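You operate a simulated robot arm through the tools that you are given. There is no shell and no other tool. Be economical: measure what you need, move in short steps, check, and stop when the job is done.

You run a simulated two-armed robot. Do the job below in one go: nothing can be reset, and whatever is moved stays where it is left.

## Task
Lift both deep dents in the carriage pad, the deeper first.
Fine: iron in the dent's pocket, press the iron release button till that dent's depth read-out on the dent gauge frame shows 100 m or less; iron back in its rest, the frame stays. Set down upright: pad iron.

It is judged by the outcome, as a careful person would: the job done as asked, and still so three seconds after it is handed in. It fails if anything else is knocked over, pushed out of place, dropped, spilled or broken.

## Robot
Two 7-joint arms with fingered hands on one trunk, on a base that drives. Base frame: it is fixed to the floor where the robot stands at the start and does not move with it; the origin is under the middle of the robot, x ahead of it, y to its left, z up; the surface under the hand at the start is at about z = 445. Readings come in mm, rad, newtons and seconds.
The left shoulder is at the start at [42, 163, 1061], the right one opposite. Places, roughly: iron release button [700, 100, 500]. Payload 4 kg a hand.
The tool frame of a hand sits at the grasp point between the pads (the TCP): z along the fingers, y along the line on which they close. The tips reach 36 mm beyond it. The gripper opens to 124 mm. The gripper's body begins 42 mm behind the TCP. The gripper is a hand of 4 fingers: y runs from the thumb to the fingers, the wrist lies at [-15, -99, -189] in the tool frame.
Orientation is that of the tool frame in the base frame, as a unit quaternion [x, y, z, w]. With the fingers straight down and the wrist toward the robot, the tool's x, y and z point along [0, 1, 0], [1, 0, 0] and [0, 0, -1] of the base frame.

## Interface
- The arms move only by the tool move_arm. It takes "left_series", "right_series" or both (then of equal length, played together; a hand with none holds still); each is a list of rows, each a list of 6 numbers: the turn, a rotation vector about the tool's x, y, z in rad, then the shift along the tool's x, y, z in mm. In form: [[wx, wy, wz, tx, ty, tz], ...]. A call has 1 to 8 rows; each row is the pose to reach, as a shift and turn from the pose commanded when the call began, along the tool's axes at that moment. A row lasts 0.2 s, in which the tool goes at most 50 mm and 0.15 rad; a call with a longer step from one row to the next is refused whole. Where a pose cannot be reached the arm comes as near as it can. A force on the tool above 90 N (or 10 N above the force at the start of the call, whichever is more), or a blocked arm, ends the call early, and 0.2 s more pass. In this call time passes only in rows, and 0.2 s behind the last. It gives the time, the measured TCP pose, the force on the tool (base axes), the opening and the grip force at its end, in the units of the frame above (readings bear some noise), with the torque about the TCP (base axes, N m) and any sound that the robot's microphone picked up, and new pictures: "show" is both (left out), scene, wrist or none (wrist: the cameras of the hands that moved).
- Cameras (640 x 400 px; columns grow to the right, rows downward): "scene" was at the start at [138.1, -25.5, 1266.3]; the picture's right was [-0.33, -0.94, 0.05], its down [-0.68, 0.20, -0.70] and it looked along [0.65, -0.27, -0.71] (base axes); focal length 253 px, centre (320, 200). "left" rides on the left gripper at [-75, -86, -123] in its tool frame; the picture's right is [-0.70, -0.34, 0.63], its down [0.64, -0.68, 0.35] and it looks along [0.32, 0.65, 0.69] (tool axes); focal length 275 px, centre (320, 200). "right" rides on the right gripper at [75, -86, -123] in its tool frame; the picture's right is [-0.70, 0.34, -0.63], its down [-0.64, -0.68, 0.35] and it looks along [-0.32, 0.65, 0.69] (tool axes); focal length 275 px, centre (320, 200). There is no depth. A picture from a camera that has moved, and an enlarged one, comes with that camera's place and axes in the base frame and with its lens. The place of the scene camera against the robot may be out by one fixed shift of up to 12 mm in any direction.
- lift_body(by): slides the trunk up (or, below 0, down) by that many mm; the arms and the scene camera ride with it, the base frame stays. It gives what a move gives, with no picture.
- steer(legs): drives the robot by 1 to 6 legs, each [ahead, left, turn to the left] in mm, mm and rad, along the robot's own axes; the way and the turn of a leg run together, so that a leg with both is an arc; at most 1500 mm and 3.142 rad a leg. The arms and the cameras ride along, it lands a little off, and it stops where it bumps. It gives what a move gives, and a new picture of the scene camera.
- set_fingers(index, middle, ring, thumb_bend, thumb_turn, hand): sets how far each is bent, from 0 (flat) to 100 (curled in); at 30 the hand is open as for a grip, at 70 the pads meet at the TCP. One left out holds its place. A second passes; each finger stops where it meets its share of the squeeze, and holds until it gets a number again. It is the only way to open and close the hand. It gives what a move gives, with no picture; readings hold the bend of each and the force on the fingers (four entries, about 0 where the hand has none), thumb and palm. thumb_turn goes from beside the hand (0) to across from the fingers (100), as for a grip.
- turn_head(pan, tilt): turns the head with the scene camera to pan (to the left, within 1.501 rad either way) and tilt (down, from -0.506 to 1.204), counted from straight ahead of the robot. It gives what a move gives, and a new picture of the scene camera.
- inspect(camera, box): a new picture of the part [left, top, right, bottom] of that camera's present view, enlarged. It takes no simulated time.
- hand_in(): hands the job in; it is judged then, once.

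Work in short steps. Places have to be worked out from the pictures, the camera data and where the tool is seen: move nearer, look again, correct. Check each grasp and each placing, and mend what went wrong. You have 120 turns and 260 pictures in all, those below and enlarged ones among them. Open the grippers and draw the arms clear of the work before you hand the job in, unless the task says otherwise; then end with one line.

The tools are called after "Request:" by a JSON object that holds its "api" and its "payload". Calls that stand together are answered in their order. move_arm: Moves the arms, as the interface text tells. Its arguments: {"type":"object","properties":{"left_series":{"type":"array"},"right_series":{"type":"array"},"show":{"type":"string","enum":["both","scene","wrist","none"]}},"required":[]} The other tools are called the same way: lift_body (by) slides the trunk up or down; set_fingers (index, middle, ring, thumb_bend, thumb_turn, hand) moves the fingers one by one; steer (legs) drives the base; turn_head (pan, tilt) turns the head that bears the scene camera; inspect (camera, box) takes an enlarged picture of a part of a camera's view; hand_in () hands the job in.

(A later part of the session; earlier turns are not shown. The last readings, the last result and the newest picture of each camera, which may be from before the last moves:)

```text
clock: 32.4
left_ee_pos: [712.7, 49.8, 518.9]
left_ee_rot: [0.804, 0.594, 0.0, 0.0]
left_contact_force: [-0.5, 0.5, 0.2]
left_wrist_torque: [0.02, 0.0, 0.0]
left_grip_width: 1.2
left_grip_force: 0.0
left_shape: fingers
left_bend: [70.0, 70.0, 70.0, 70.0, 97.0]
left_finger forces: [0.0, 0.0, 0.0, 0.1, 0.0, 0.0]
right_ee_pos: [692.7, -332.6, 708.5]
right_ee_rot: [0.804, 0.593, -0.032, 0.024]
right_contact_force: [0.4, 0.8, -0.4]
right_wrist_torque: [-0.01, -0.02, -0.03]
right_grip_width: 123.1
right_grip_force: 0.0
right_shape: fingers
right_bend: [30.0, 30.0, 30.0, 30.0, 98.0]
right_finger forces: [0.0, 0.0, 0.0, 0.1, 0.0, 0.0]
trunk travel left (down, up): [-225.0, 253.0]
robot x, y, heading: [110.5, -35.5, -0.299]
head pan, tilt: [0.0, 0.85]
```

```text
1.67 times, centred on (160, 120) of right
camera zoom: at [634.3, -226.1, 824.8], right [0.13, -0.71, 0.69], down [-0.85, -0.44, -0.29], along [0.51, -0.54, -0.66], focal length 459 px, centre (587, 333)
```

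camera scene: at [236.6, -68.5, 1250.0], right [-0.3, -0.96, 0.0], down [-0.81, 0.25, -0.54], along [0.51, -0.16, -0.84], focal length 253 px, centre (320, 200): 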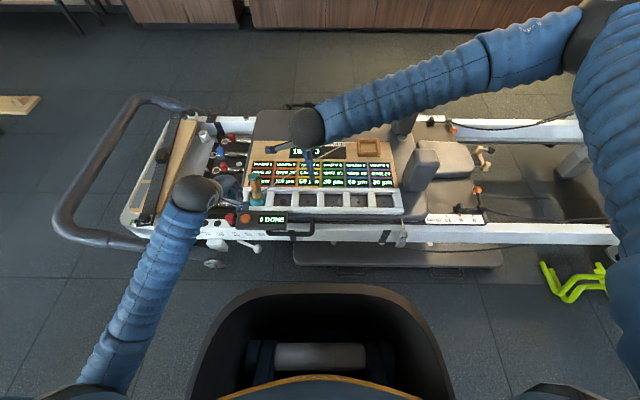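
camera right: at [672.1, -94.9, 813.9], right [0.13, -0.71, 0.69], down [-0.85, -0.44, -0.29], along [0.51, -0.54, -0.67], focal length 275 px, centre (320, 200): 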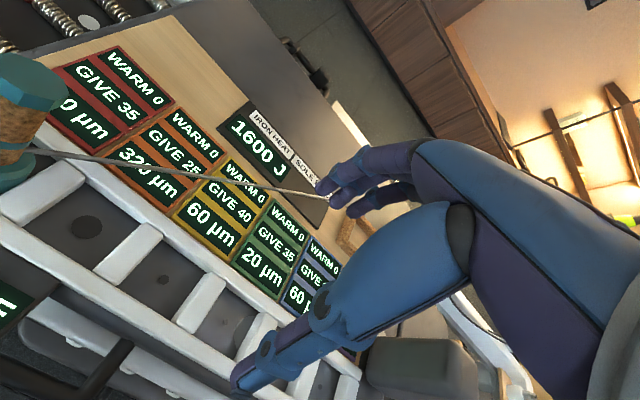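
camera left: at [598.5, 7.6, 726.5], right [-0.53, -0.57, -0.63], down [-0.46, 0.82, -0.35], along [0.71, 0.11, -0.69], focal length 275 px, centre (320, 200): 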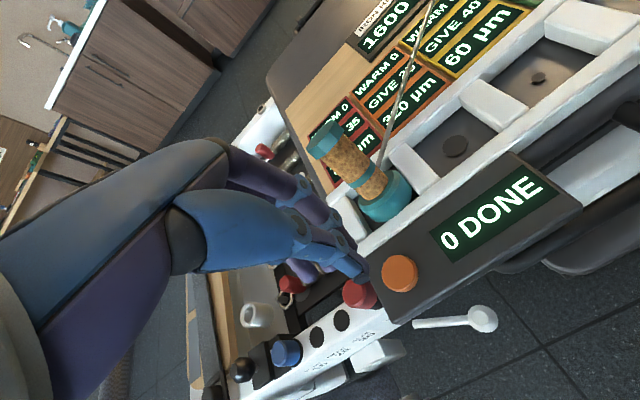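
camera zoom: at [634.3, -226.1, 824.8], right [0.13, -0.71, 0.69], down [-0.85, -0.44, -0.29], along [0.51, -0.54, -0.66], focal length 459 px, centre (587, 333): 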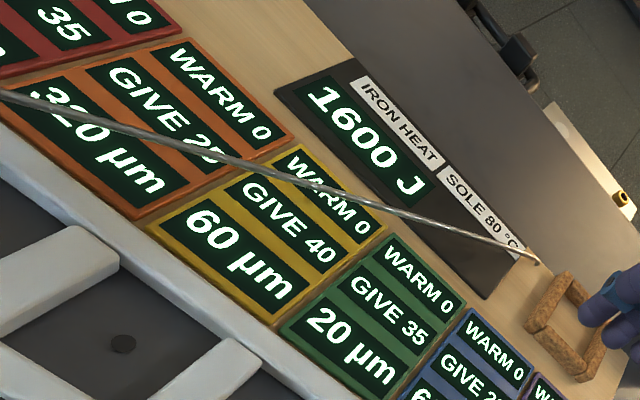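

No change yet; perhaps the button has to be held. I press again slightly deeper and hold for a moment while watching.

Request:
{"api": "move_arm", "payload": {"left_series": [[0, 0, 0, 0, 0, 5], [0, 0, 0, 0, 0, 9], [0, 0, 0, 0, 0, 11], [0, 0, 0, 0, 0, 11], [0, 0, 0, 0, 0, 11]], "show": "none"}}

Request:
{"api": "inspect", "payload": {"camera": "scene", "box": [210, 120, 370, 230]}}

```text
clock: 33.6
left_ee_pos: [711.6, 50.0, 507.2]
left_ee_rot: [0.804, 0.594, -0.001, 0.0]
left_contact_force: [0.7, 0.3, 9.5]
left_wrist_torque: [-0.02, 0.01, -0.02]
left_grip_width: 0.8
left_grip_force: 4.3
left_shape: fingers
left_bend: [70.0, 70.0, 70.0, 70.0, 98.0]
left_finger forces: [4.1, 0.1, 0.0, 0.0, 5.2, 0.1]
right_ee_pos: [691.2, -331.8, 708.1]
right_ee_rot: [0.804, 0.593, -0.032, 0.024]
right_contact_force: [-0.1, -0.4, -0.4]
right_wrist_torque: [0.01, -0.02, 0.02]
right_grip_width: 123.2
right_grip_force: 0.0
right_shape: fingers
right_bend: [30.0, 30.0, 30.0, 30.0, 98.0]
right_finger forces: [0.1, 0.0, 0.0, 0.0, 0.1, 0.0]
trunk travel left (down, up): [-225.0, 253.0]
robot x, y, heading: [112.3, -34.8, -0.301]
head pan, tilt: [0.0, 0.85]
heard: click
```

```text
3.64 times, centred on (290, 175) of scene
camera zoom: at [236.0, -68.8, 1250.1], right [-0.29, -0.96, 0.0], down [-0.81, 0.25, -0.54], along [0.51, -0.16, -0.84], focal length 921 px, centre (429, 291)
```

zoom: 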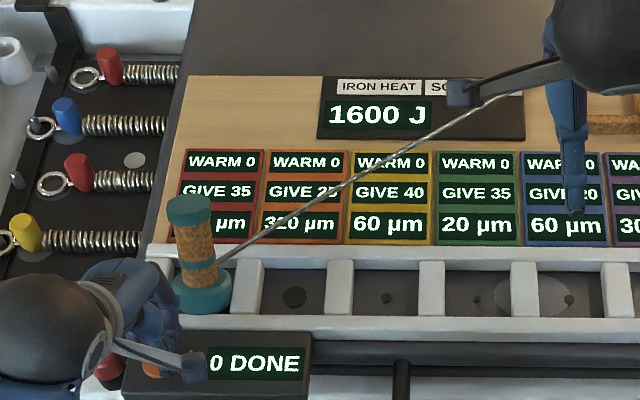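

Clicks, but no heat given, so the iron may not be seated properly. I release and inspect the iron closely.

Request:
{"api": "move_arm", "payload": {"left_series": [[0, 0, 0, 0, 0, -12], [0, 0, 0, 0, 0, -40], [0, 0, 0, 30, -10, -75], [0, 0, 0, 70, -15, -100], [0, 0, 0, 110, -20, -125], [0, 0, 0, 150, -20, -150]], "show": "wrist"}}

Request:
{"api": "inspect", "payload": {"camera": "left", "box": [440, 60, 640, 200]}}

Request:
{"api": "inspect", "payload": {"camera": "scene", "box": [235, 160, 285, 210]}}

```text
clock: 35.0
left_ee_pos: [735.2, 188.5, 657.3]
left_ee_rot: [0.804, 0.594, -0.001, 0.0]
left_contact_force: [0.7, 0.9, -0.2]
left_wrist_torque: [-0.03, 0.02, 0.02]
left_grip_width: 0.7
left_grip_force: 0.0
left_shape: fingers
left_bend: [70.0, 70.0, 70.0, 70.0, 98.0]
left_finger forces: [0.0, 0.0, 0.0, 0.0, 0.0, 0.0]
right_ee_pos: [692.0, -331.9, 707.4]
right_ee_rot: [0.804, 0.593, -0.032, 0.024]
right_contact_force: [0.1, -0.4, 0.6]
right_wrist_torque: [0.04, -0.02, 0.01]
right_grip_width: 122.8
right_grip_force: 0.0
right_shape: fingers
right_bend: [30.0, 30.0, 30.0, 30.0, 98.0]
right_finger forces: [0.0, 0.0, 0.0, 0.0, 0.0, 0.1]
trunk travel left (down, up): [-225.0, 253.0]
robot x, y, heading: [108.9, -33.1, -0.3]
head pan, tilt: [0.0, 0.85]
camera left: at [629.8, 141.2, 779.7], right [-0.53, -0.57, -0.63], down [-0.46, 0.82, -0.35], along [0.71, 0.11, -0.69], focal length 275 px, centre (320, 200)
```

left: 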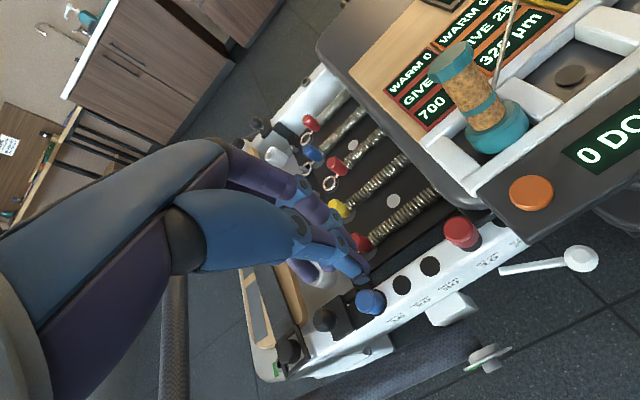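

```text
2.86 times, centred on (540, 130) of left
camera zoom: at [629.8, 141.2, 779.7], right [-0.53, -0.57, -0.63], down [-0.46, 0.82, -0.35], along [0.71, 0.11, -0.69], focal length 786 px, centre (-309, 400)
```

zoom: 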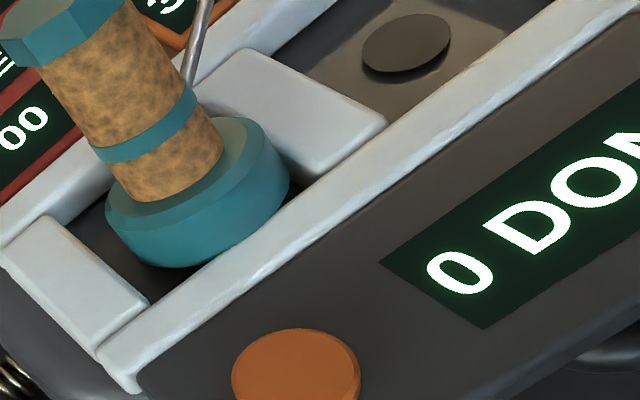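

```text
8.00 times, centred on (260, 185) of scene
camera zoom: at [236.4, -68.5, 1250.0], right [-0.3, -0.96, 0.0], down [-0.81, 0.25, -0.54], along [0.51, -0.16, -0.84], focal length 2026 px, centre (800, 320)
```

zoom: 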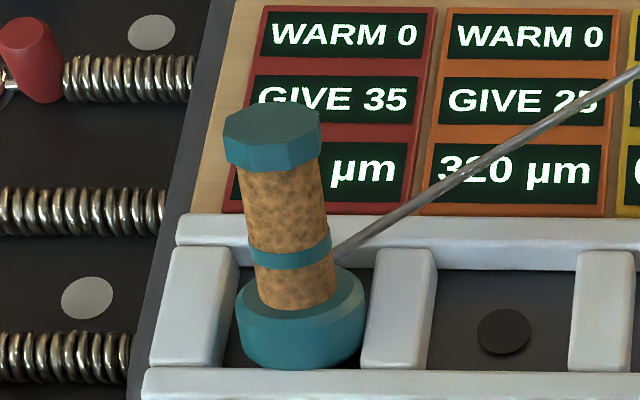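

Triangulating shows the cap at local (781, 231) but the base at (750, 237): the iron leans about 14° forward, its near edge caught on the near bar. I must regrip, straighten and reseat it about 5 mm further forward. I bring the right hand back above it, pitched to match the lean.

Request:
{"api": "move_arm", "payload": {"right_series": [[0.03, 0.01, 0, 43, 5, 2], [0.06, 0.02, 0, 87, 10, 5], [0.09, 0.03, 0, 131, 15, 7], [0.12, 0.04, 0, 175, 20, 9], [0.15, 0.05, 0, 218, 25, 12], [0.18, 0.06, 0, 262, 30, 14], [0.2, 0.07, -0.005, 305, 36, 17], [0.22, 0.08, -0.009, 348, 41, 19]], "left_series": [[0, 0, 0, 10, 3, -15], [0, 0, 0, 20, 6, -30], [0, 0, 0, 30, 9, -45], [0, 0, 0, 40, 12, -60], [0, 0, 0, 50, 15, -75], [0, 0, 0, 50, 18, -90], [0, 0, 0, 50, 20, -95], [0, 0, 0, 50, 20, -100]], "show": "none"}}

Request:
{"api": "inspect", "payload": {"camera": "scene", "box": [200, 100, 360, 220]}}

Request:
{"api": "inspect", "payload": {"camera": "right", "box": [120, 80, 440, 320]}}

Request:
{"api": "inspect", "payload": {"camera": "left", "box": [400, 0, 640, 260]}}

```text
clock: 36.8
left_ee_pos: [772.7, 240.4, 757.5]
left_ee_rot: [0.805, 0.593, -0.001, 0.0]
left_contact_force: [-0.3, 0.0, -0.2]
left_wrist_torque: [0.01, 0.01, 0.01]
left_grip_width: 1.2
left_grip_force: 0.0
left_shape: fingers
left_bend: [70.0, 70.0, 70.0, 70.0, 98.0]
left_finger forces: [0.0, 0.0, 0.0, 0.0, 0.0, 0.1]
right_ee_pos: [832.1, -14.2, 657.1]
right_ee_rot: [0.8, 0.59, -0.065, -0.088]
right_contact_force: [-0.6, 0.4, -0.6]
right_wrist_torque: [-0.02, -0.03, 0.0]
right_grip_width: 122.8
right_grip_force: 0.0
right_shape: fingers
right_bend: [30.0, 30.0, 30.0, 30.0, 98.0]
right_finger forces: [0.0, 0.1, 0.0, 0.0, 0.0, 0.1]
trunk travel left (down, up): [-225.0, 253.0]
robot x, y, heading: [110.5, -35.4, -0.296]
head pan, tilt: [0.0, 0.85]
```

```text
3.33 times, centred on (280, 160) of scene
camera zoom: at [236.7, -67.9, 1250.0], right [-0.3, -0.96, 0.0], down [-0.81, 0.25, -0.54], along [0.51, -0.16, -0.84], focal length 844 px, centre (453, 333)
```

zoom: 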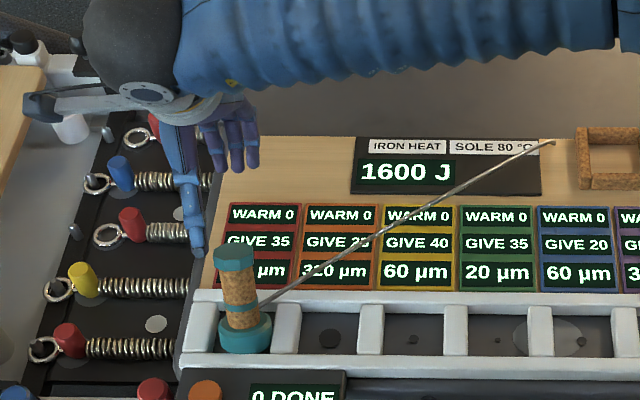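

```text
1.67 times, centred on (280, 200) of right
camera zoom: at [800.8, 73.7, 795.5], right [0.24, -0.8, 0.54], down [-0.9, -0.4, -0.19], along [0.37, -0.44, -0.82], focal length 459 px, centre (387, 200)
```

zoom: 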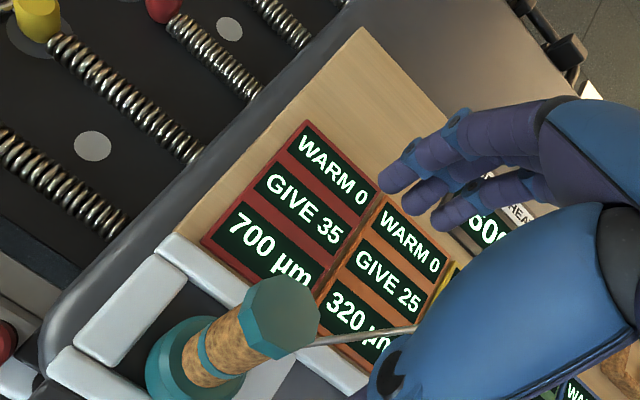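

```text
1.54 times, centred on (520, 130) of left
camera zoom: at [665.9, 193.4, 879.2], right [-0.53, -0.57, -0.63], down [-0.46, 0.82, -0.35], along [0.71, 0.11, -0.69], focal length 424 px, centre (12, 308)
```

zoom: 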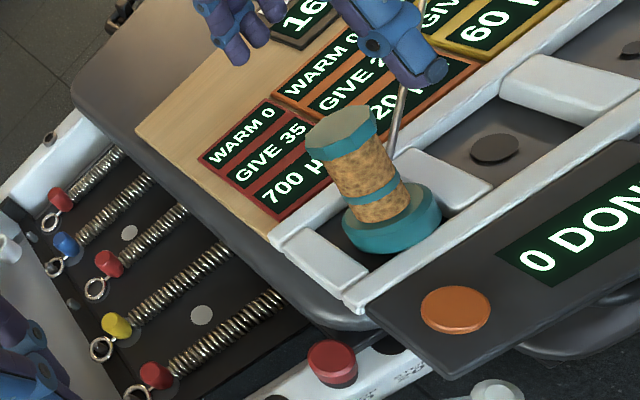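

The cap is confirmed near local (785, 230). I descend along the leaned tool axis so the hand straddles the handle.

Request:
{"api": "move_arm", "payload": {"right_series": [[0, 0, 0, 0, 3, 30], [0, 0, 0, 0, 3, 60], [0, 0, 0, 0, 3, 90], [0, 0, 0, 0, 3, 112]], "show": "none"}}

Request:
{"api": "inspect", "payload": {"camera": "scene", "box": [220, 130, 320, 220]}}

Request:
{"api": "inspect", "payload": {"camera": "right", "box": [160, 160, 400, 360]}}

Request:
{"api": "inspect", "payload": {"camera": "left", "box": [440, 0, 640, 200]}}

```text
clock: 37.8
left_ee_pos: [770.8, 240.4, 758.0]
left_ee_rot: [0.805, 0.594, 0.0, -0.001]
left_contact_force: [0.3, -0.2, 0.4]
left_wrist_torque: [-0.01, 0.03, 0.03]
left_grip_width: 1.1
left_grip_force: 0.1
left_shape: fingers
left_bend: [70.0, 70.0, 70.0, 70.0, 98.0]
left_finger forces: [0.1, 0.0, 0.1, 0.0, 0.0, 0.0]
right_ee_pos: [812.2, -8.3, 549.4]
right_ee_rot: [0.8, 0.59, -0.064, -0.089]
right_contact_force: [0.1, -0.1, -0.3]
right_wrist_torque: [-0.01, -0.03, 0.04]
right_grip_width: 123.1
right_grip_force: 0.0
right_shape: fingers
right_bend: [30.0, 30.0, 30.0, 30.0, 98.0]
right_finger forces: [0.0, 0.1, 0.0, 0.0, 0.0, 0.1]
trunk travel left (down, up): [-225.0, 253.0]
robot x, y, heading: [112.2, -35.1, -0.303]
head pan, tilt: [0.0, 0.85]
```

```text
4.44 times, centred on (270, 175) of scene
camera zoom: at [236.8, -68.5, 1249.9], right [-0.29, -0.96, 0.0], down [-0.81, 0.25, -0.54], along [0.51, -0.16, -0.84], focal length 1125 px, centre (542, 311)
```

zoom: 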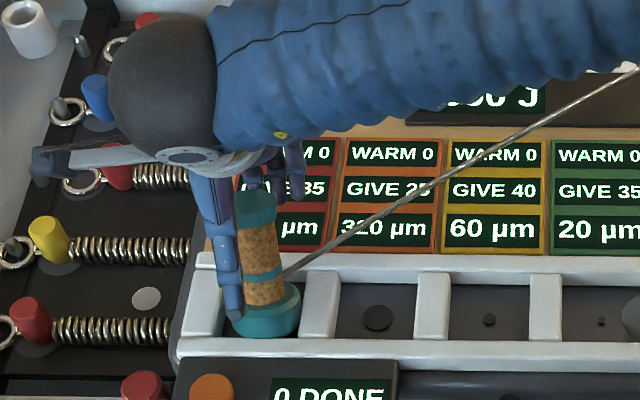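

```text
2.00 times, centred on (280, 260) of right
camera zoom: at [779.4, 80.0, 688.2], right [0.24, -0.8, 0.54], down [-0.9, -0.4, -0.19], along [0.37, -0.44, -0.82], focal length 551 px, centre (400, 80)
```

zoom: 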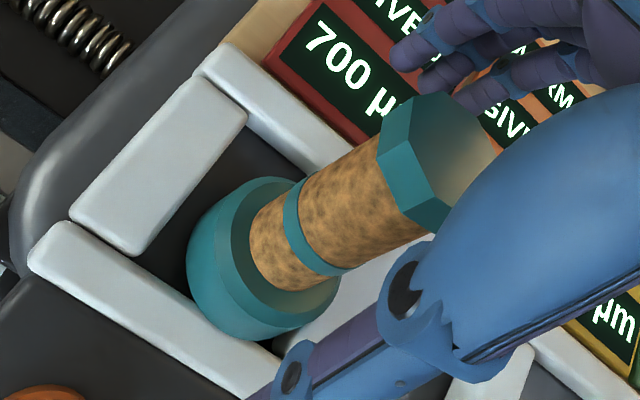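

```text
2.00 times, centred on (540, 100) of left
camera zoom: at [665.8, 193.3, 879.2], right [-0.53, -0.57, -0.63], down [-0.46, 0.82, -0.35], along [0.71, 0.11, -0.69], focal length 551 px, centre (-120, 400)
```

zoom: 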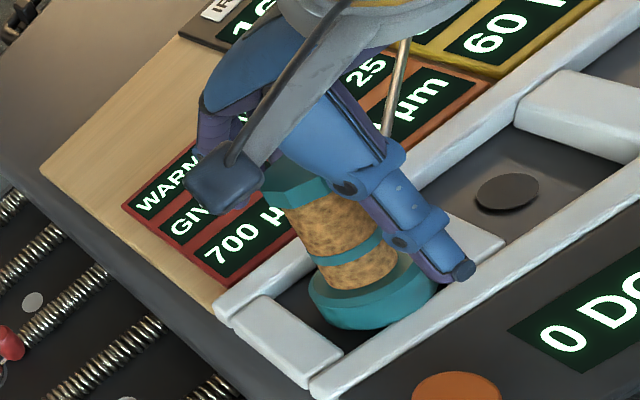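

The thumb is ~15 mm left of the handle, so I shift the hand right 15 mm and up a touch to align it, then look.

Request:
{"api": "move_arm", "payload": {"right_series": [[0, 0, 0, -8, 0, -3], [0, 0, 0, -15, 0, -5]], "show": "none"}}

Request:
{"api": "set_fingers", "payload": {"hand": "right", "index": 50, "middle": 50, "ring": 40, "thumb_bend": 50}}

Request:
{"api": "inspect", "payload": {"camera": "scene", "box": [220, 130, 320, 220]}}

Request:
{"api": "inspect", "payload": {"camera": "right", "box": [160, 160, 400, 360]}}

```text
clock: 38.4
left_ee_pos: [769.7, 240.6, 757.5]
left_ee_rot: [0.804, 0.595, 0.0, 0.0]
left_contact_force: [0.3, -0.5, 0.1]
left_wrist_torque: [0.02, 0.02, 0.0]
left_grip_width: 1.3
left_grip_force: 0.0
left_shape: fingers
left_bend: [70.0, 70.0, 70.0, 70.0, 98.0]
left_finger forces: [0.0, 0.0, 0.0, 0.0, 0.0, 0.0]
right_ee_pos: [807.4, -21.6, 553.9]
right_ee_rot: [0.8, 0.59, -0.064, -0.088]
right_contact_force: [-0.8, -0.7, -0.3]
right_wrist_torque: [0.01, -0.01, 0.0]
right_grip_width: 123.2
right_grip_force: 0.0
right_shape: fingers
right_bend: [30.0, 30.0, 30.0, 30.0, 98.0]
right_finger forces: [0.1, 0.0, 0.0, 0.1, 0.0, 0.0]
trunk travel left (down, up): [-225.0, 253.0]
robot x, y, heading: [110.6, -36.1, -0.298]
head pan, tilt: [0.0, 0.85]
```

```text
clock: 39.4
left_ee_pos: [771.4, 241.3, 757.9]
left_ee_rot: [0.805, 0.593, 0.0, 0.0]
left_contact_force: [-0.2, 0.5, 0.8]
left_wrist_torque: [0.02, 0.0, 0.01]
left_grip_width: 1.1
left_grip_force: 0.1
left_shape: fingers
left_bend: [70.0, 70.0, 70.0, 70.0, 98.0]
left_finger forces: [0.0, 0.0, 0.1, 0.0, 0.0, 0.0]
right_ee_pos: [808.0, -19.8, 554.0]
right_ee_rot: [0.8, 0.591, -0.065, -0.088]
right_contact_force: [-0.1, -0.1, -0.2]
right_wrist_torque: [0.01, 0.02, 0.0]
right_grip_width: 62.1
right_grip_force: 0.1
right_shape: fingers
right_bend: [50.0, 50.0, 40.0, 50.0, 98.0]
right_finger forces: [0.0, 0.0, 0.0, 0.1, 0.0, 0.0]
trunk travel left (down, up): [-225.0, 253.0]
robot x, y, heading: [107.4, -32.0, -0.302]
head pan, tilt: [0.0, 0.85]
```

```text
4.44 times, centred on (270, 175) of scene
camera zoom: at [236.6, -68.5, 1250.0], right [-0.29, -0.96, 0.0], down [-0.81, 0.25, -0.54], along [0.51, -0.16, -0.84], focal length 1125 px, centre (542, 311)
```

zoom: 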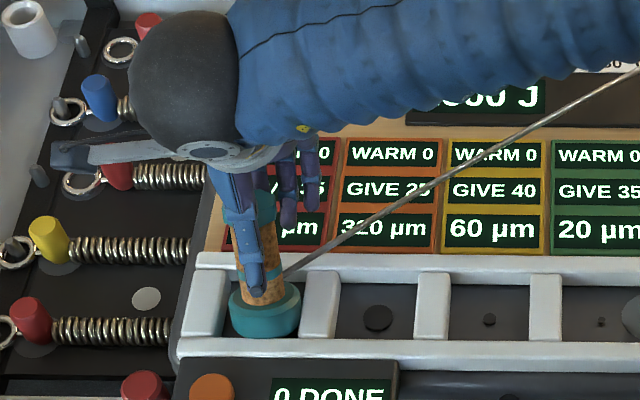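

```text
2.00 times, centred on (280, 260) of right
camera zoom: at [775.6, 66.9, 692.7], right [0.24, -0.8, 0.54], down [-0.9, -0.4, -0.19], along [0.37, -0.44, -0.82], focal length 551 px, centre (400, 80)
```

zoom: 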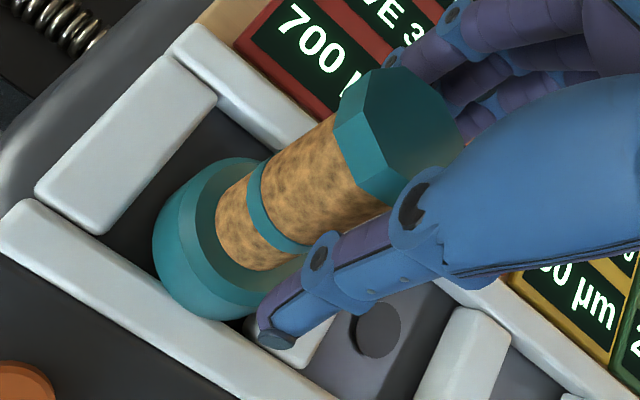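

The thumb now overlaps the handle. I close index, middle and thumb, leaving the ring finger away from the cord.

Request:
{"api": "set_fingers", "payload": {"hand": "right", "index": 70, "middle": 70, "thumb_bend": 70}}

Request:
{"api": "inspect", "payload": {"camera": "scene", "box": [220, 130, 320, 220]}}

Request:
{"api": "inspect", "payload": {"camera": "right", "box": [160, 160, 400, 360]}}

```text
clock: 40.4
left_ee_pos: [771.5, 241.1, 757.0]
left_ee_rot: [0.805, 0.594, 0.0, -0.001]
left_contact_force: [-0.5, 0.5, 0.0]
left_wrist_torque: [0.01, -0.02, -0.02]
left_grip_width: 1.5
left_grip_force: 0.1
left_shape: fingers
left_bend: [70.0, 70.0, 70.0, 70.0, 98.0]
left_finger forces: [0.0, 0.0, 0.0, 0.0, 0.0, 0.0]
right_ee_pos: [809.4, -23.0, 554.2]
right_ee_rot: [0.8, 0.59, -0.066, -0.089]
right_contact_force: [0.7, -0.2, -0.8]
right_wrist_torque: [-0.06, -0.05, -0.01]
right_grip_width: 33.2
right_grip_force: 13.3
right_shape: fingers
right_bend: [57.0, 69.0, 40.0, 66.0, 97.0]
right_finger forces: [12.7, 1.7, 0.0, 0.0, 11.4, 0.1]
trunk travel left (down, up): [-225.0, 253.0]
robot x, y, heading: [109.7, -33.9, -0.302]
head pan, tilt: [0.0, 0.85]
```

```text
4.44 times, centred on (270, 175) of scene
camera zoom: at [236.9, -68.5, 1249.9], right [-0.29, -0.96, 0.0], down [-0.81, 0.25, -0.54], along [0.51, -0.16, -0.84], focal length 1125 px, centre (542, 311)
```

zoom: 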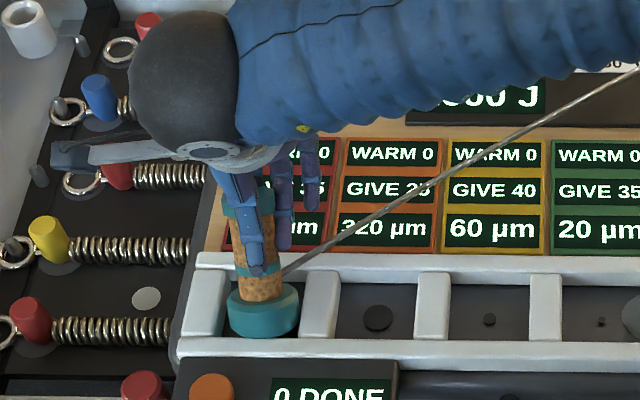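

```text
2.00 times, centred on (280, 260) of right
camera zoom: at [775.7, 66.9, 692.5], right [0.24, -0.8, 0.54], down [-0.9, -0.4, -0.19], along [0.37, -0.44, -0.82], focal length 551 px, centre (400, 80)
```

zoom: 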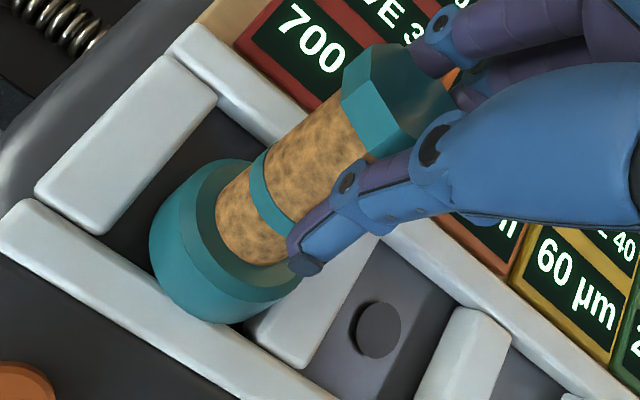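

Index carries nearly all and middle is slipping past, so the hand is a bit too far right. I reopen and shift 8 mm left.

Request:
{"api": "set_fingers", "payload": {"hand": "right", "index": 50, "middle": 50, "thumb_bend": 50}}

Request:
{"api": "move_arm", "payload": {"right_series": [[0, 0, 0, 5, 0, 0], [0, 0, 0, 9, 0, 0]], "show": "none"}}

Request:
{"api": "set_fingers", "payload": {"hand": "right", "index": 70, "middle": 70, "thumb_bend": 70}}

Request:
{"api": "inspect", "payload": {"camera": "scene", "box": [220, 130, 320, 220]}}

Request:
{"api": "inspect", "payload": {"camera": "right", "box": [160, 160, 400, 360]}}

```text
clock: 41.4
left_ee_pos: [771.6, 241.5, 757.8]
left_ee_rot: [0.805, 0.593, 0.0, -0.001]
left_contact_force: [-0.2, -0.7, 0.9]
left_wrist_torque: [0.02, -0.02, 0.0]
left_grip_width: 1.0
left_grip_force: 0.1
left_shape: fingers
left_bend: [70.0, 70.0, 70.0, 70.0, 98.0]
left_finger forces: [0.0, 0.0, 0.1, 0.1, 0.0, 0.1]
right_ee_pos: [808.2, -21.0, 554.0]
right_ee_rot: [0.799, 0.591, -0.066, -0.089]
right_contact_force: [0.1, -0.1, -0.9]
right_wrist_torque: [0.02, -0.01, 0.0]
right_grip_width: 61.7
right_grip_force: 0.0
right_shape: fingers
right_bend: [50.0, 50.0, 40.0, 50.0, 97.0]
right_finger forces: [0.0, 0.0, 0.0, 0.1, 0.1, 0.0]
trunk travel left (down, up): [-225.0, 253.0]
robot x, y, heading: [108.7, -34.6, -0.302]
head pan, tilt: [0.0, 0.85]
```

```text
clock: 42.0
left_ee_pos: [770.6, 241.1, 757.3]
left_ee_rot: [0.805, 0.594, 0.0, -0.001]
left_contact_force: [-0.2, -0.1, -0.1]
left_wrist_torque: [-0.01, -0.02, -0.02]
left_grip_width: 1.2
left_grip_force: 0.1
left_shape: fingers
left_bend: [70.0, 70.0, 70.0, 70.0, 98.0]
left_finger forces: [0.1, 0.0, 0.1, 0.0, 0.0, 0.1]
right_ee_pos: [811.6, -11.9, 554.2]
right_ee_rot: [0.8, 0.59, -0.066, -0.089]
right_contact_force: [-1.2, 0.5, -0.5]
right_wrist_torque: [0.0, -0.01, -0.02]
right_grip_width: 62.1
right_grip_force: 0.0
right_shape: fingers
right_bend: [50.0, 50.0, 40.0, 50.0, 97.0]
right_finger forces: [0.0, 0.0, 0.0, 0.0, 0.1, 0.0]
trunk travel left (down, up): [-225.0, 253.0]
robot x, y, heading: [111.3, -34.8, -0.298]
head pan, tilt: [0.0, 0.85]
```

```text
clock: 43.0
left_ee_pos: [771.8, 240.9, 757.2]
left_ee_rot: [0.805, 0.593, 0.0, 0.0]
left_contact_force: [0.5, 0.4, 0.2]
left_wrist_torque: [-0.01, -0.02, -0.03]
left_grip_width: 1.0
left_grip_force: 0.1
left_shape: fingers
left_bend: [70.0, 70.0, 70.0, 70.0, 98.0]
left_finger forces: [0.0, 0.1, 0.0, 0.0, 0.0, 0.0]
right_ee_pos: [811.0, -12.7, 553.8]
right_ee_rot: [0.8, 0.59, -0.066, -0.09]
right_contact_force: [-0.6, 0.3, -5.0]
right_wrist_torque: [-0.01, -0.11, -0.01]
right_grip_width: 33.1
right_grip_force: 18.3
right_shape: fingers
right_bend: [59.0, 63.0, 40.0, 65.0, 96.0]
right_finger forces: [11.0, 8.0, 0.1, 0.0, 18.0, 0.0]
trunk travel left (down, up): [-225.0, 253.0]
robot x, y, heading: [110.1, -34.2, -0.3]
head pan, tilt: [0.0, 0.85]
```

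```text
4.44 times, centred on (270, 175) of scene
camera zoom: at [236.9, -68.5, 1249.9], right [-0.29, -0.96, 0.0], down [-0.81, 0.25, -0.54], along [0.51, -0.16, -0.84], focal length 1125 px, centre (542, 311)
```

zoom: 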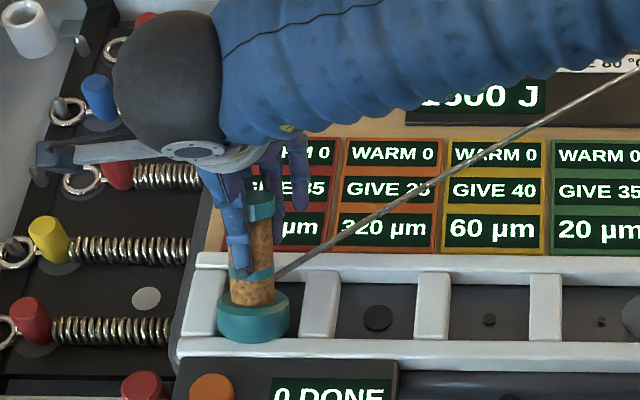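

```text
2.00 times, centred on (280, 260) of right
camera zoom: at [778.3, 75.7, 692.8], right [0.24, -0.8, 0.54], down [-0.9, -0.4, -0.19], along [0.37, -0.44, -0.82], focal length 551 px, centre (400, 80)
```

zoom: 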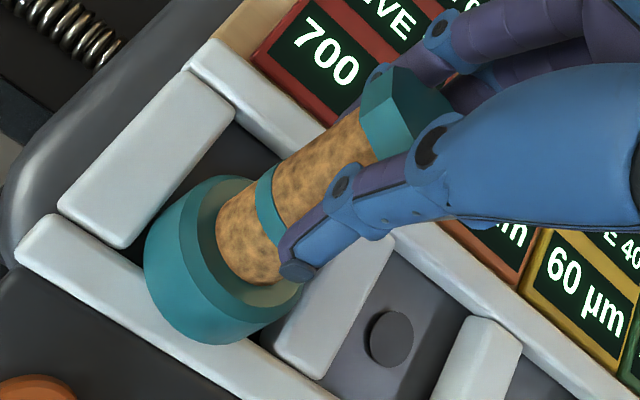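

Firm grip now (index 11, middle 8, thumb 18 N). I lift straight up 35 mm and turn the pitch back so the iron becomes upright.

Request:
{"api": "move_arm", "payload": {"right_series": [[0, 0, 0, 0, -4, -17], [0, 0, 0, 0, -8, -34], [-0.12, 0, 0, 0, -8, -36], [-0.23, 0, 0, 0, -8, -36]], "show": "none"}}

Request:
{"api": "inspect", "payload": {"camera": "scene", "box": [220, 130, 320, 220]}}

Request:
{"api": "inspect", "payload": {"camera": "right", "box": [160, 160, 400, 360]}}

Request:
{"api": "inspect", "payload": {"camera": "left", "box": [440, 0, 640, 200]}}

```text
clock: 44.0
left_ee_pos: [772.0, 240.7, 758.5]
left_ee_rot: [0.805, 0.593, -0.001, -0.001]
left_contact_force: [-0.1, -0.2, 0.0]
left_wrist_torque: [0.02, -0.03, -0.02]
left_grip_width: 1.5
left_grip_force: 0.1
left_shape: fingers
left_bend: [70.0, 70.0, 70.0, 70.0, 98.0]
left_finger forces: [0.0, 0.1, 0.1, 0.1, 0.0, 0.1]
right_ee_pos: [812.1, -12.4, 591.3]
right_ee_rot: [0.804, 0.594, 0.003, 0.005]
right_contact_force: [-1.1, 0.4, -3.9]
right_wrist_torque: [-0.08, -0.02, -0.03]
right_grip_width: 33.0
right_grip_force: 17.9
right_shape: fingers
right_bend: [59.0, 63.0, 40.0, 65.0, 96.0]
right_finger forces: [10.5, 8.3, 0.2, 0.1, 18.4, 0.1]
trunk travel left (down, up): [-225.0, 253.0]
robot x, y, heading: [111.4, -35.8, -0.296]
head pan, tilt: [0.0, 0.85]
```

```text
4.44 times, centred on (270, 175) of scene
camera zoom: at [236.9, -68.3, 1249.9], right [-0.3, -0.96, 0.0], down [-0.81, 0.25, -0.54], along [0.51, -0.16, -0.84], focal length 1125 px, centre (542, 311)
```

zoom: 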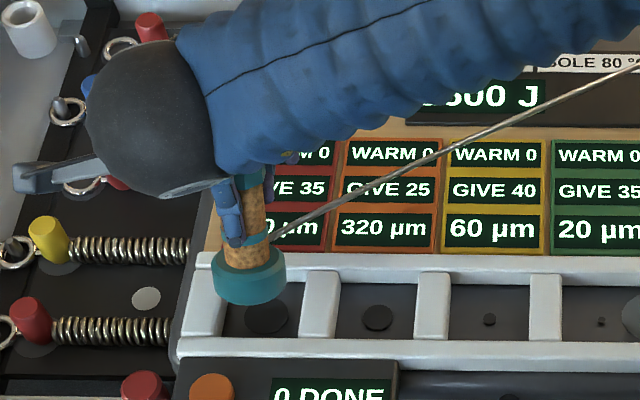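

```text
2.00 times, centred on (280, 260) of right
camera zoom: at [751.1, 83.9, 712.9], right [0.11, -0.76, 0.64], down [-0.84, -0.42, -0.35], along [0.54, -0.49, -0.69], focal length 551 px, centre (400, 80)
```

zoom: 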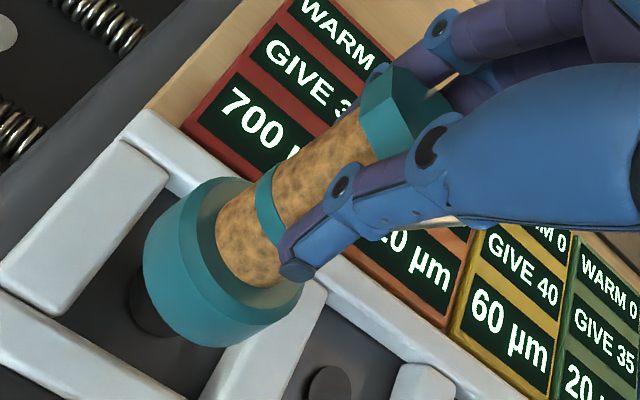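

```text
2.00 times, centred on (540, 100) of left
camera zoom: at [665.8, 193.4, 879.2], right [-0.53, -0.57, -0.63], down [-0.46, 0.82, -0.35], along [0.71, 0.11, -0.69], focal length 551 px, centre (-120, 400)
```

zoom: 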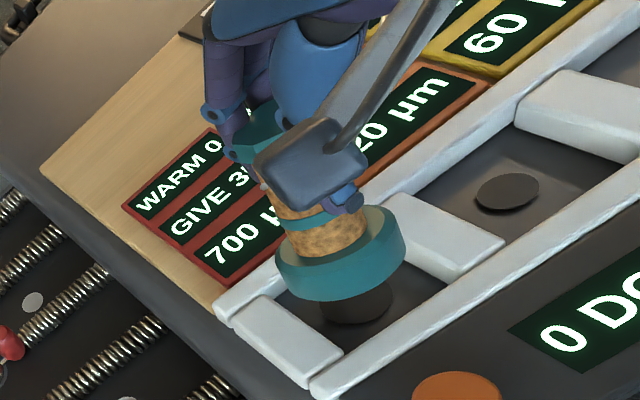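

Relative to the tool the iron still leans forward about 0.16 rad. I pitch the hand further and shift back so the base comes over the pocket centre.

Request:
{"api": "move_arm", "payload": {"right_series": [[-0.08, 0, 0, -2, -12, 0], [-0.16, 0, 0, -4, -24, 0]], "show": "none"}}

Request:
{"api": "inspect", "payload": {"camera": "scene", "box": [235, 155, 285, 205]}}

Request:
{"api": "inspect", "payload": {"camera": "left", "box": [490, 30, 610, 150]}}

Request:
{"api": "inspect", "payload": {"camera": "right", "box": [160, 160, 400, 360]}}

```text
clock: 44.6
left_ee_pos: [769.1, 240.5, 757.0]
left_ee_rot: [0.805, 0.593, 0.0, -0.001]
left_contact_force: [0.9, 0.5, -0.1]
left_wrist_torque: [-0.01, -0.01, 0.02]
left_grip_width: 1.1
left_grip_force: 0.0
left_shape: fingers
left_bend: [70.0, 70.0, 70.0, 70.0, 98.0]
left_finger forces: [0.0, 0.0, 0.0, 0.1, 0.0, 0.0]
right_ee_pos: [789.2, -9.0, 589.1]
right_ee_rot: [0.801, 0.593, 0.051, 0.069]
right_contact_force: [0.2, -0.4, -3.9]
right_wrist_torque: [-0.03, 0.01, 0.0]
right_grip_width: 32.9
right_grip_force: 18.5
right_shape: fingers
right_bend: [59.0, 63.0, 40.0, 65.0, 96.0]
right_finger forces: [10.1, 8.5, 0.0, 0.0, 18.8, 0.0]
trunk travel left (down, up): [-225.0, 253.0]
robot x, y, heading: [113.3, -35.9, -0.299]
head pan, tilt: [0.0, 0.85]
```

```text
8.00 times, centred on (260, 180) of scene
camera zoom: at [236.9, -68.4, 1249.9], right [-0.3, -0.96, 0.0], down [-0.81, 0.25, -0.54], along [0.51, -0.16, -0.84], focal length 2026 px, centre (800, 360)
```

zoom: 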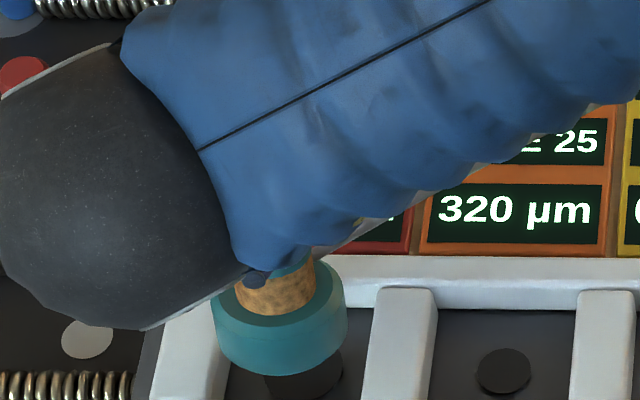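

```text
3.33 times, centred on (550, 90) of left
camera zoom: at [665.9, 193.3, 879.2], right [-0.53, -0.57, -0.63], down [-0.46, 0.82, -0.35], along [0.71, 0.11, -0.69], focal length 918 px, centre (-447, 567)
```

zoom: 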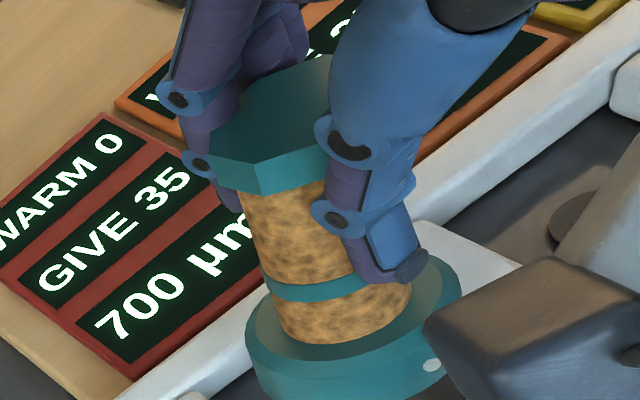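

```text
2.00 times, centred on (280, 260) of right
camera zoom: at [709.9, 92.5, 696.0], right [0.01, -0.73, 0.68], down [-0.78, -0.44, -0.46], along [0.63, -0.52, -0.57], focal length 551 px, centre (400, 80)
```

zoom: 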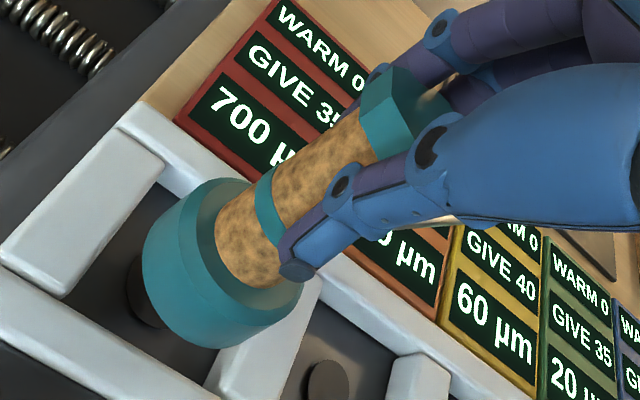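

The base is now near-level at about (752, 238) against a pocket centre of (754.5, 234.5). I correct this and lower to the bar tops.

Request:
{"api": "move_arm", "payload": {"right_series": [[0, 0, 0, -3, 2, 1], [0, 0, 0, -3, 0, 10], [0, 0, 0, -3, -1, 18]], "show": "none"}}

Request:
{"api": "inspect", "payload": {"camera": "scene", "box": [235, 160, 285, 210]}}

Request:
{"api": "inspect", "payload": {"camera": "left", "box": [490, 60, 610, 180]}}

Request:
{"api": "inspect", "payload": {"camera": "right", "box": [160, 200, 340, 360]}}

```text
clock: 45.4
left_ee_pos: [771.0, 240.9, 758.1]
left_ee_rot: [0.805, 0.593, 0.0, 0.0]
left_contact_force: [0.4, 0.2, -0.1]
left_wrist_torque: [0.04, -0.02, 0.04]
left_grip_width: 1.1
left_grip_force: 0.0
left_shape: fingers
left_bend: [70.0, 70.0, 70.0, 70.0, 98.0]
left_finger forces: [0.0, 0.1, 0.0, 0.0, 0.0, 0.1]
right_ee_pos: [789.7, -12.8, 572.4]
right_ee_rot: [0.802, 0.592, 0.05, 0.068]
right_contact_force: [0.1, 0.6, -4.3]
right_wrist_torque: [-0.03, 0.0, 0.0]
right_grip_width: 32.9
right_grip_force: 18.4
right_shape: fingers
right_bend: [59.0, 63.0, 40.0, 65.0, 96.0]
right_finger forces: [10.0, 8.4, 0.0, 0.0, 18.7, 0.0]
trunk travel left (down, up): [-225.0, 253.0]
robot x, y, heading: [108.9, -35.6, -0.301]
head pan, tilt: [0.0, 0.85]
```

```text
8.00 times, centred on (260, 185) of scene
camera zoom: at [236.9, -68.5, 1249.9], right [-0.29, -0.96, 0.0], down [-0.81, 0.25, -0.54], along [0.51, -0.16, -0.84], focal length 2026 px, centre (800, 320)
```

zoom: 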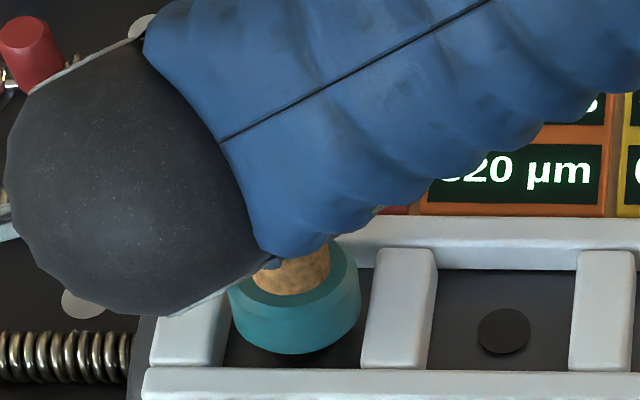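

```text
3.33 times, centred on (550, 120) of left
camera zoom: at [665.9, 193.3, 879.2], right [-0.53, -0.57, -0.63], down [-0.46, 0.82, -0.35], along [0.71, 0.11, -0.69], focal length 918 px, centre (-447, 467)
```

zoom: 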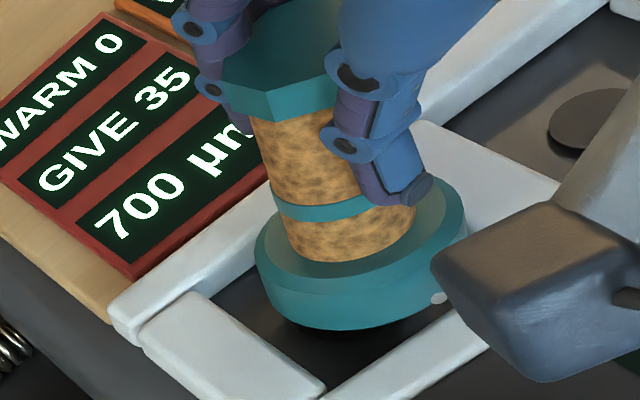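

```text
2.50 times, centred on (250, 280) of right
camera zoom: at [710.2, 89.4, 678.6], right [0.01, -0.73, 0.68], down [-0.78, -0.43, -0.46], along [0.63, -0.52, -0.57], focal length 688 px, centre (495, 0)
```

zoom: 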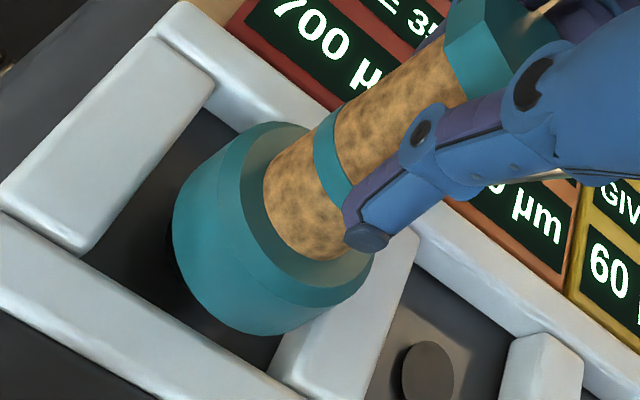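

Position is good but the base's right side is ~5° high. I roll by 0.07 to level it, keeping the base in place, and lower a bit.

Request:
{"api": "move_arm", "payload": {"right_series": [[0, 0.035, 0, -4, 0, 0], [0, 0.07, 0, -8, 0, 0], [0, 0.07, 0, -8, -1, 7]], "show": "none"}}

Request:
{"api": "inspect", "payload": {"camera": "scene", "box": [235, 160, 285, 210]}}

Request:
{"api": "inspect", "payload": {"camera": "left", "box": [490, 60, 610, 180]}}

Request:
{"api": "inspect", "payload": {"camera": "right", "box": [160, 200, 340, 360]}}

```text
clock: 46.2
left_ee_pos: [770.5, 241.1, 757.1]
left_ee_rot: [0.804, 0.595, -0.001, -0.001]
left_contact_force: [-0.1, -0.3, 0.4]
left_wrist_torque: [-0.05, -0.01, 0.0]
left_grip_width: 0.9
left_grip_force: 0.1
left_shape: fingers
left_bend: [70.0, 70.0, 70.0, 70.0, 98.0]
left_finger forces: [0.0, 0.0, 0.1, 0.0, 0.1, 0.0]
right_ee_pos: [786.3, -20.8, 564.0]
right_ee_rot: [0.799, 0.594, 0.078, 0.047]
right_contact_force: [-0.3, 0.1, -4.0]
right_wrist_torque: [-0.07, 0.04, 0.02]
right_grip_width: 32.7
right_grip_force: 18.8
right_shape: fingers
right_bend: [59.0, 63.0, 40.0, 65.0, 96.0]
right_finger forces: [10.0, 8.4, 0.0, 0.1, 18.5, 0.1]
trunk travel left (down, up): [-225.0, 253.0]
robot x, y, heading: [111.6, -35.4, -0.3]
head pan, tilt: [0.0, 0.85]
```

```text
8.00 times, centred on (260, 185) of scene
camera zoom: at [237.1, -68.4, 1249.9], right [-0.29, -0.96, 0.0], down [-0.81, 0.25, -0.54], along [0.51, -0.16, -0.84], focal length 2026 px, centre (800, 320)
```

zoom: 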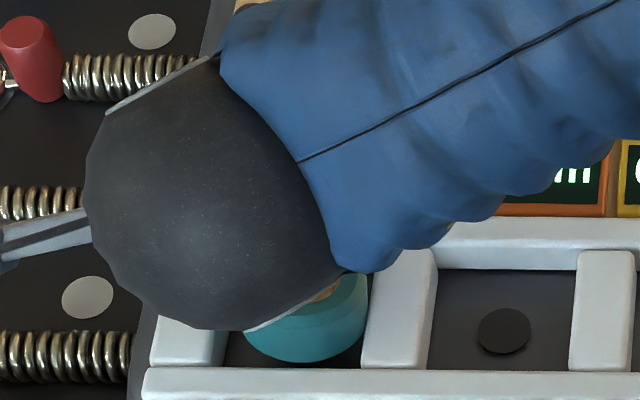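

```text
3.33 times, centred on (550, 120) of left
camera zoom: at [666.0, 193.4, 879.1], right [-0.53, -0.57, -0.63], down [-0.46, 0.82, -0.35], along [0.71, 0.11, -0.69], focal length 918 px, centre (-447, 467)
```

zoom: 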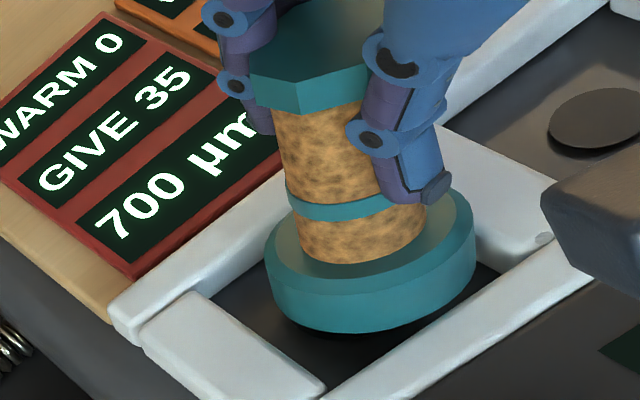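

```text
2.50 times, centred on (250, 280) of right
camera zoom: at [704.3, 73.5, 675.8], right [0.01, -0.78, 0.63], down [-0.76, -0.41, -0.5], along [0.65, -0.48, -0.59], focal length 688 px, centre (495, 0)
```

zoom: 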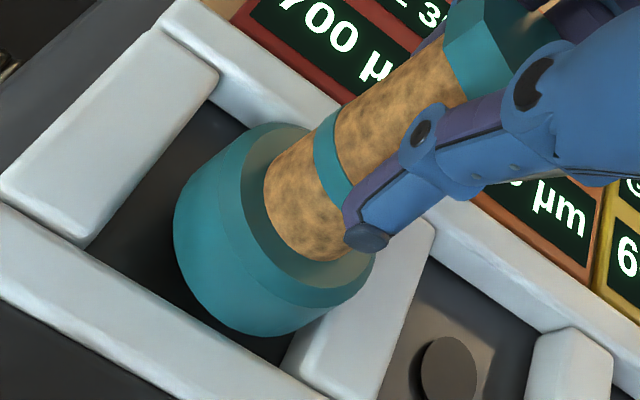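

Upright now in the left view, but the base is ~3 mm too far right. I shift left 3 mm and lower gently toward the floor.

Request:
{"api": "move_arm", "payload": {"right_series": [[0, 0, 0, 3, 0, 0], [0, 0, 0, 3, 0, 4], [0, 0, 0, 3, -1, 8]], "show": "none"}}

Request:
{"api": "inspect", "payload": {"camera": "scene", "box": [235, 160, 285, 210]}}

Request:
{"api": "inspect", "payload": {"camera": "left", "box": [490, 60, 610, 180]}}

Request:
{"api": "inspect", "payload": {"camera": "right", "box": [160, 200, 340, 360]}}

```text
clock: 47.0
left_ee_pos: [770.4, 239.8, 757.8]
left_ee_rot: [0.805, 0.593, -0.001, -0.001]
left_contact_force: [-0.8, 0.4, -0.1]
left_wrist_torque: [0.01, -0.01, 0.0]
left_grip_width: 1.2
left_grip_force: 0.0
left_shape: fingers
left_bend: [70.0, 70.0, 70.0, 70.0, 98.0]
left_finger forces: [0.1, 0.0, 0.0, 0.1, 0.1, 0.0]
right_ee_pos: [789.8, -18.0, 556.4]
right_ee_rot: [0.8, 0.593, 0.078, 0.048]
right_contact_force: [-0.1, -0.4, -4.2]
right_wrist_torque: [-0.07, -0.01, 0.01]
right_grip_width: 32.8
right_grip_force: 18.3
right_shape: fingers
right_bend: [59.0, 63.0, 40.0, 65.0, 96.0]
right_finger forces: [9.8, 8.6, 0.0, 0.0, 18.5, 0.1]
trunk travel left (down, up): [-225.0, 253.0]
robot x, y, heading: [110.5, -32.3, -0.298]
head pan, tilt: [0.0, 0.85]
```

```text
8.00 times, centred on (260, 185) of scene
camera zoom: at [236.9, -68.5, 1249.9], right [-0.29, -0.96, 0.0], down [-0.81, 0.25, -0.54], along [0.51, -0.16, -0.84], focal length 2026 px, centre (800, 320)
```

zoom: 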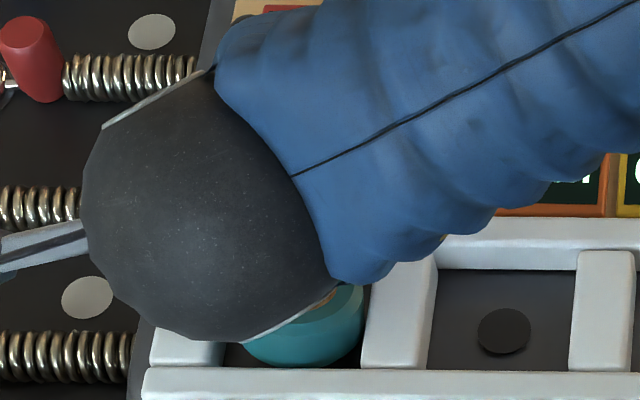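

```text
3.33 times, centred on (550, 120) of left
camera zoom: at [665.9, 193.3, 879.2], right [-0.53, -0.57, -0.63], down [-0.46, 0.82, -0.35], along [0.71, 0.11, -0.69], focal length 918 px, centre (-447, 467)
```

zoom: 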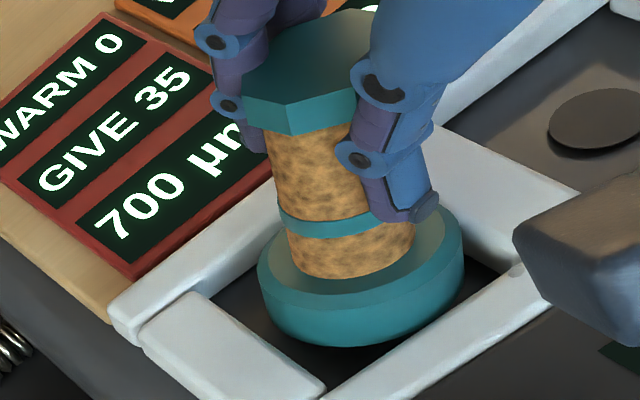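

```text
2.50 times, centred on (250, 280) of right
camera zoom: at [705.8, 76.4, 668.3], right [0.01, -0.78, 0.63], down [-0.76, -0.41, -0.5], along [0.65, -0.48, -0.59], focal length 688 px, centre (495, 0)
```

zoom: 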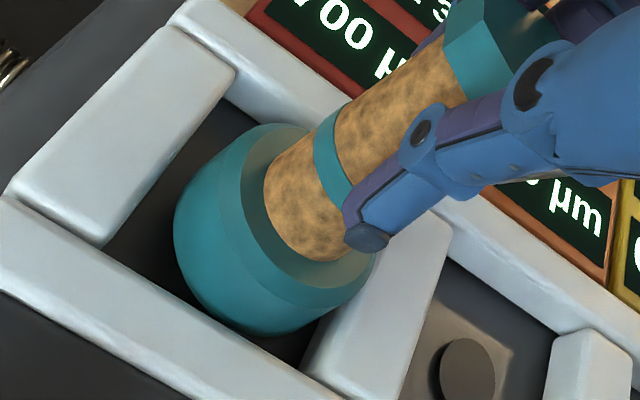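

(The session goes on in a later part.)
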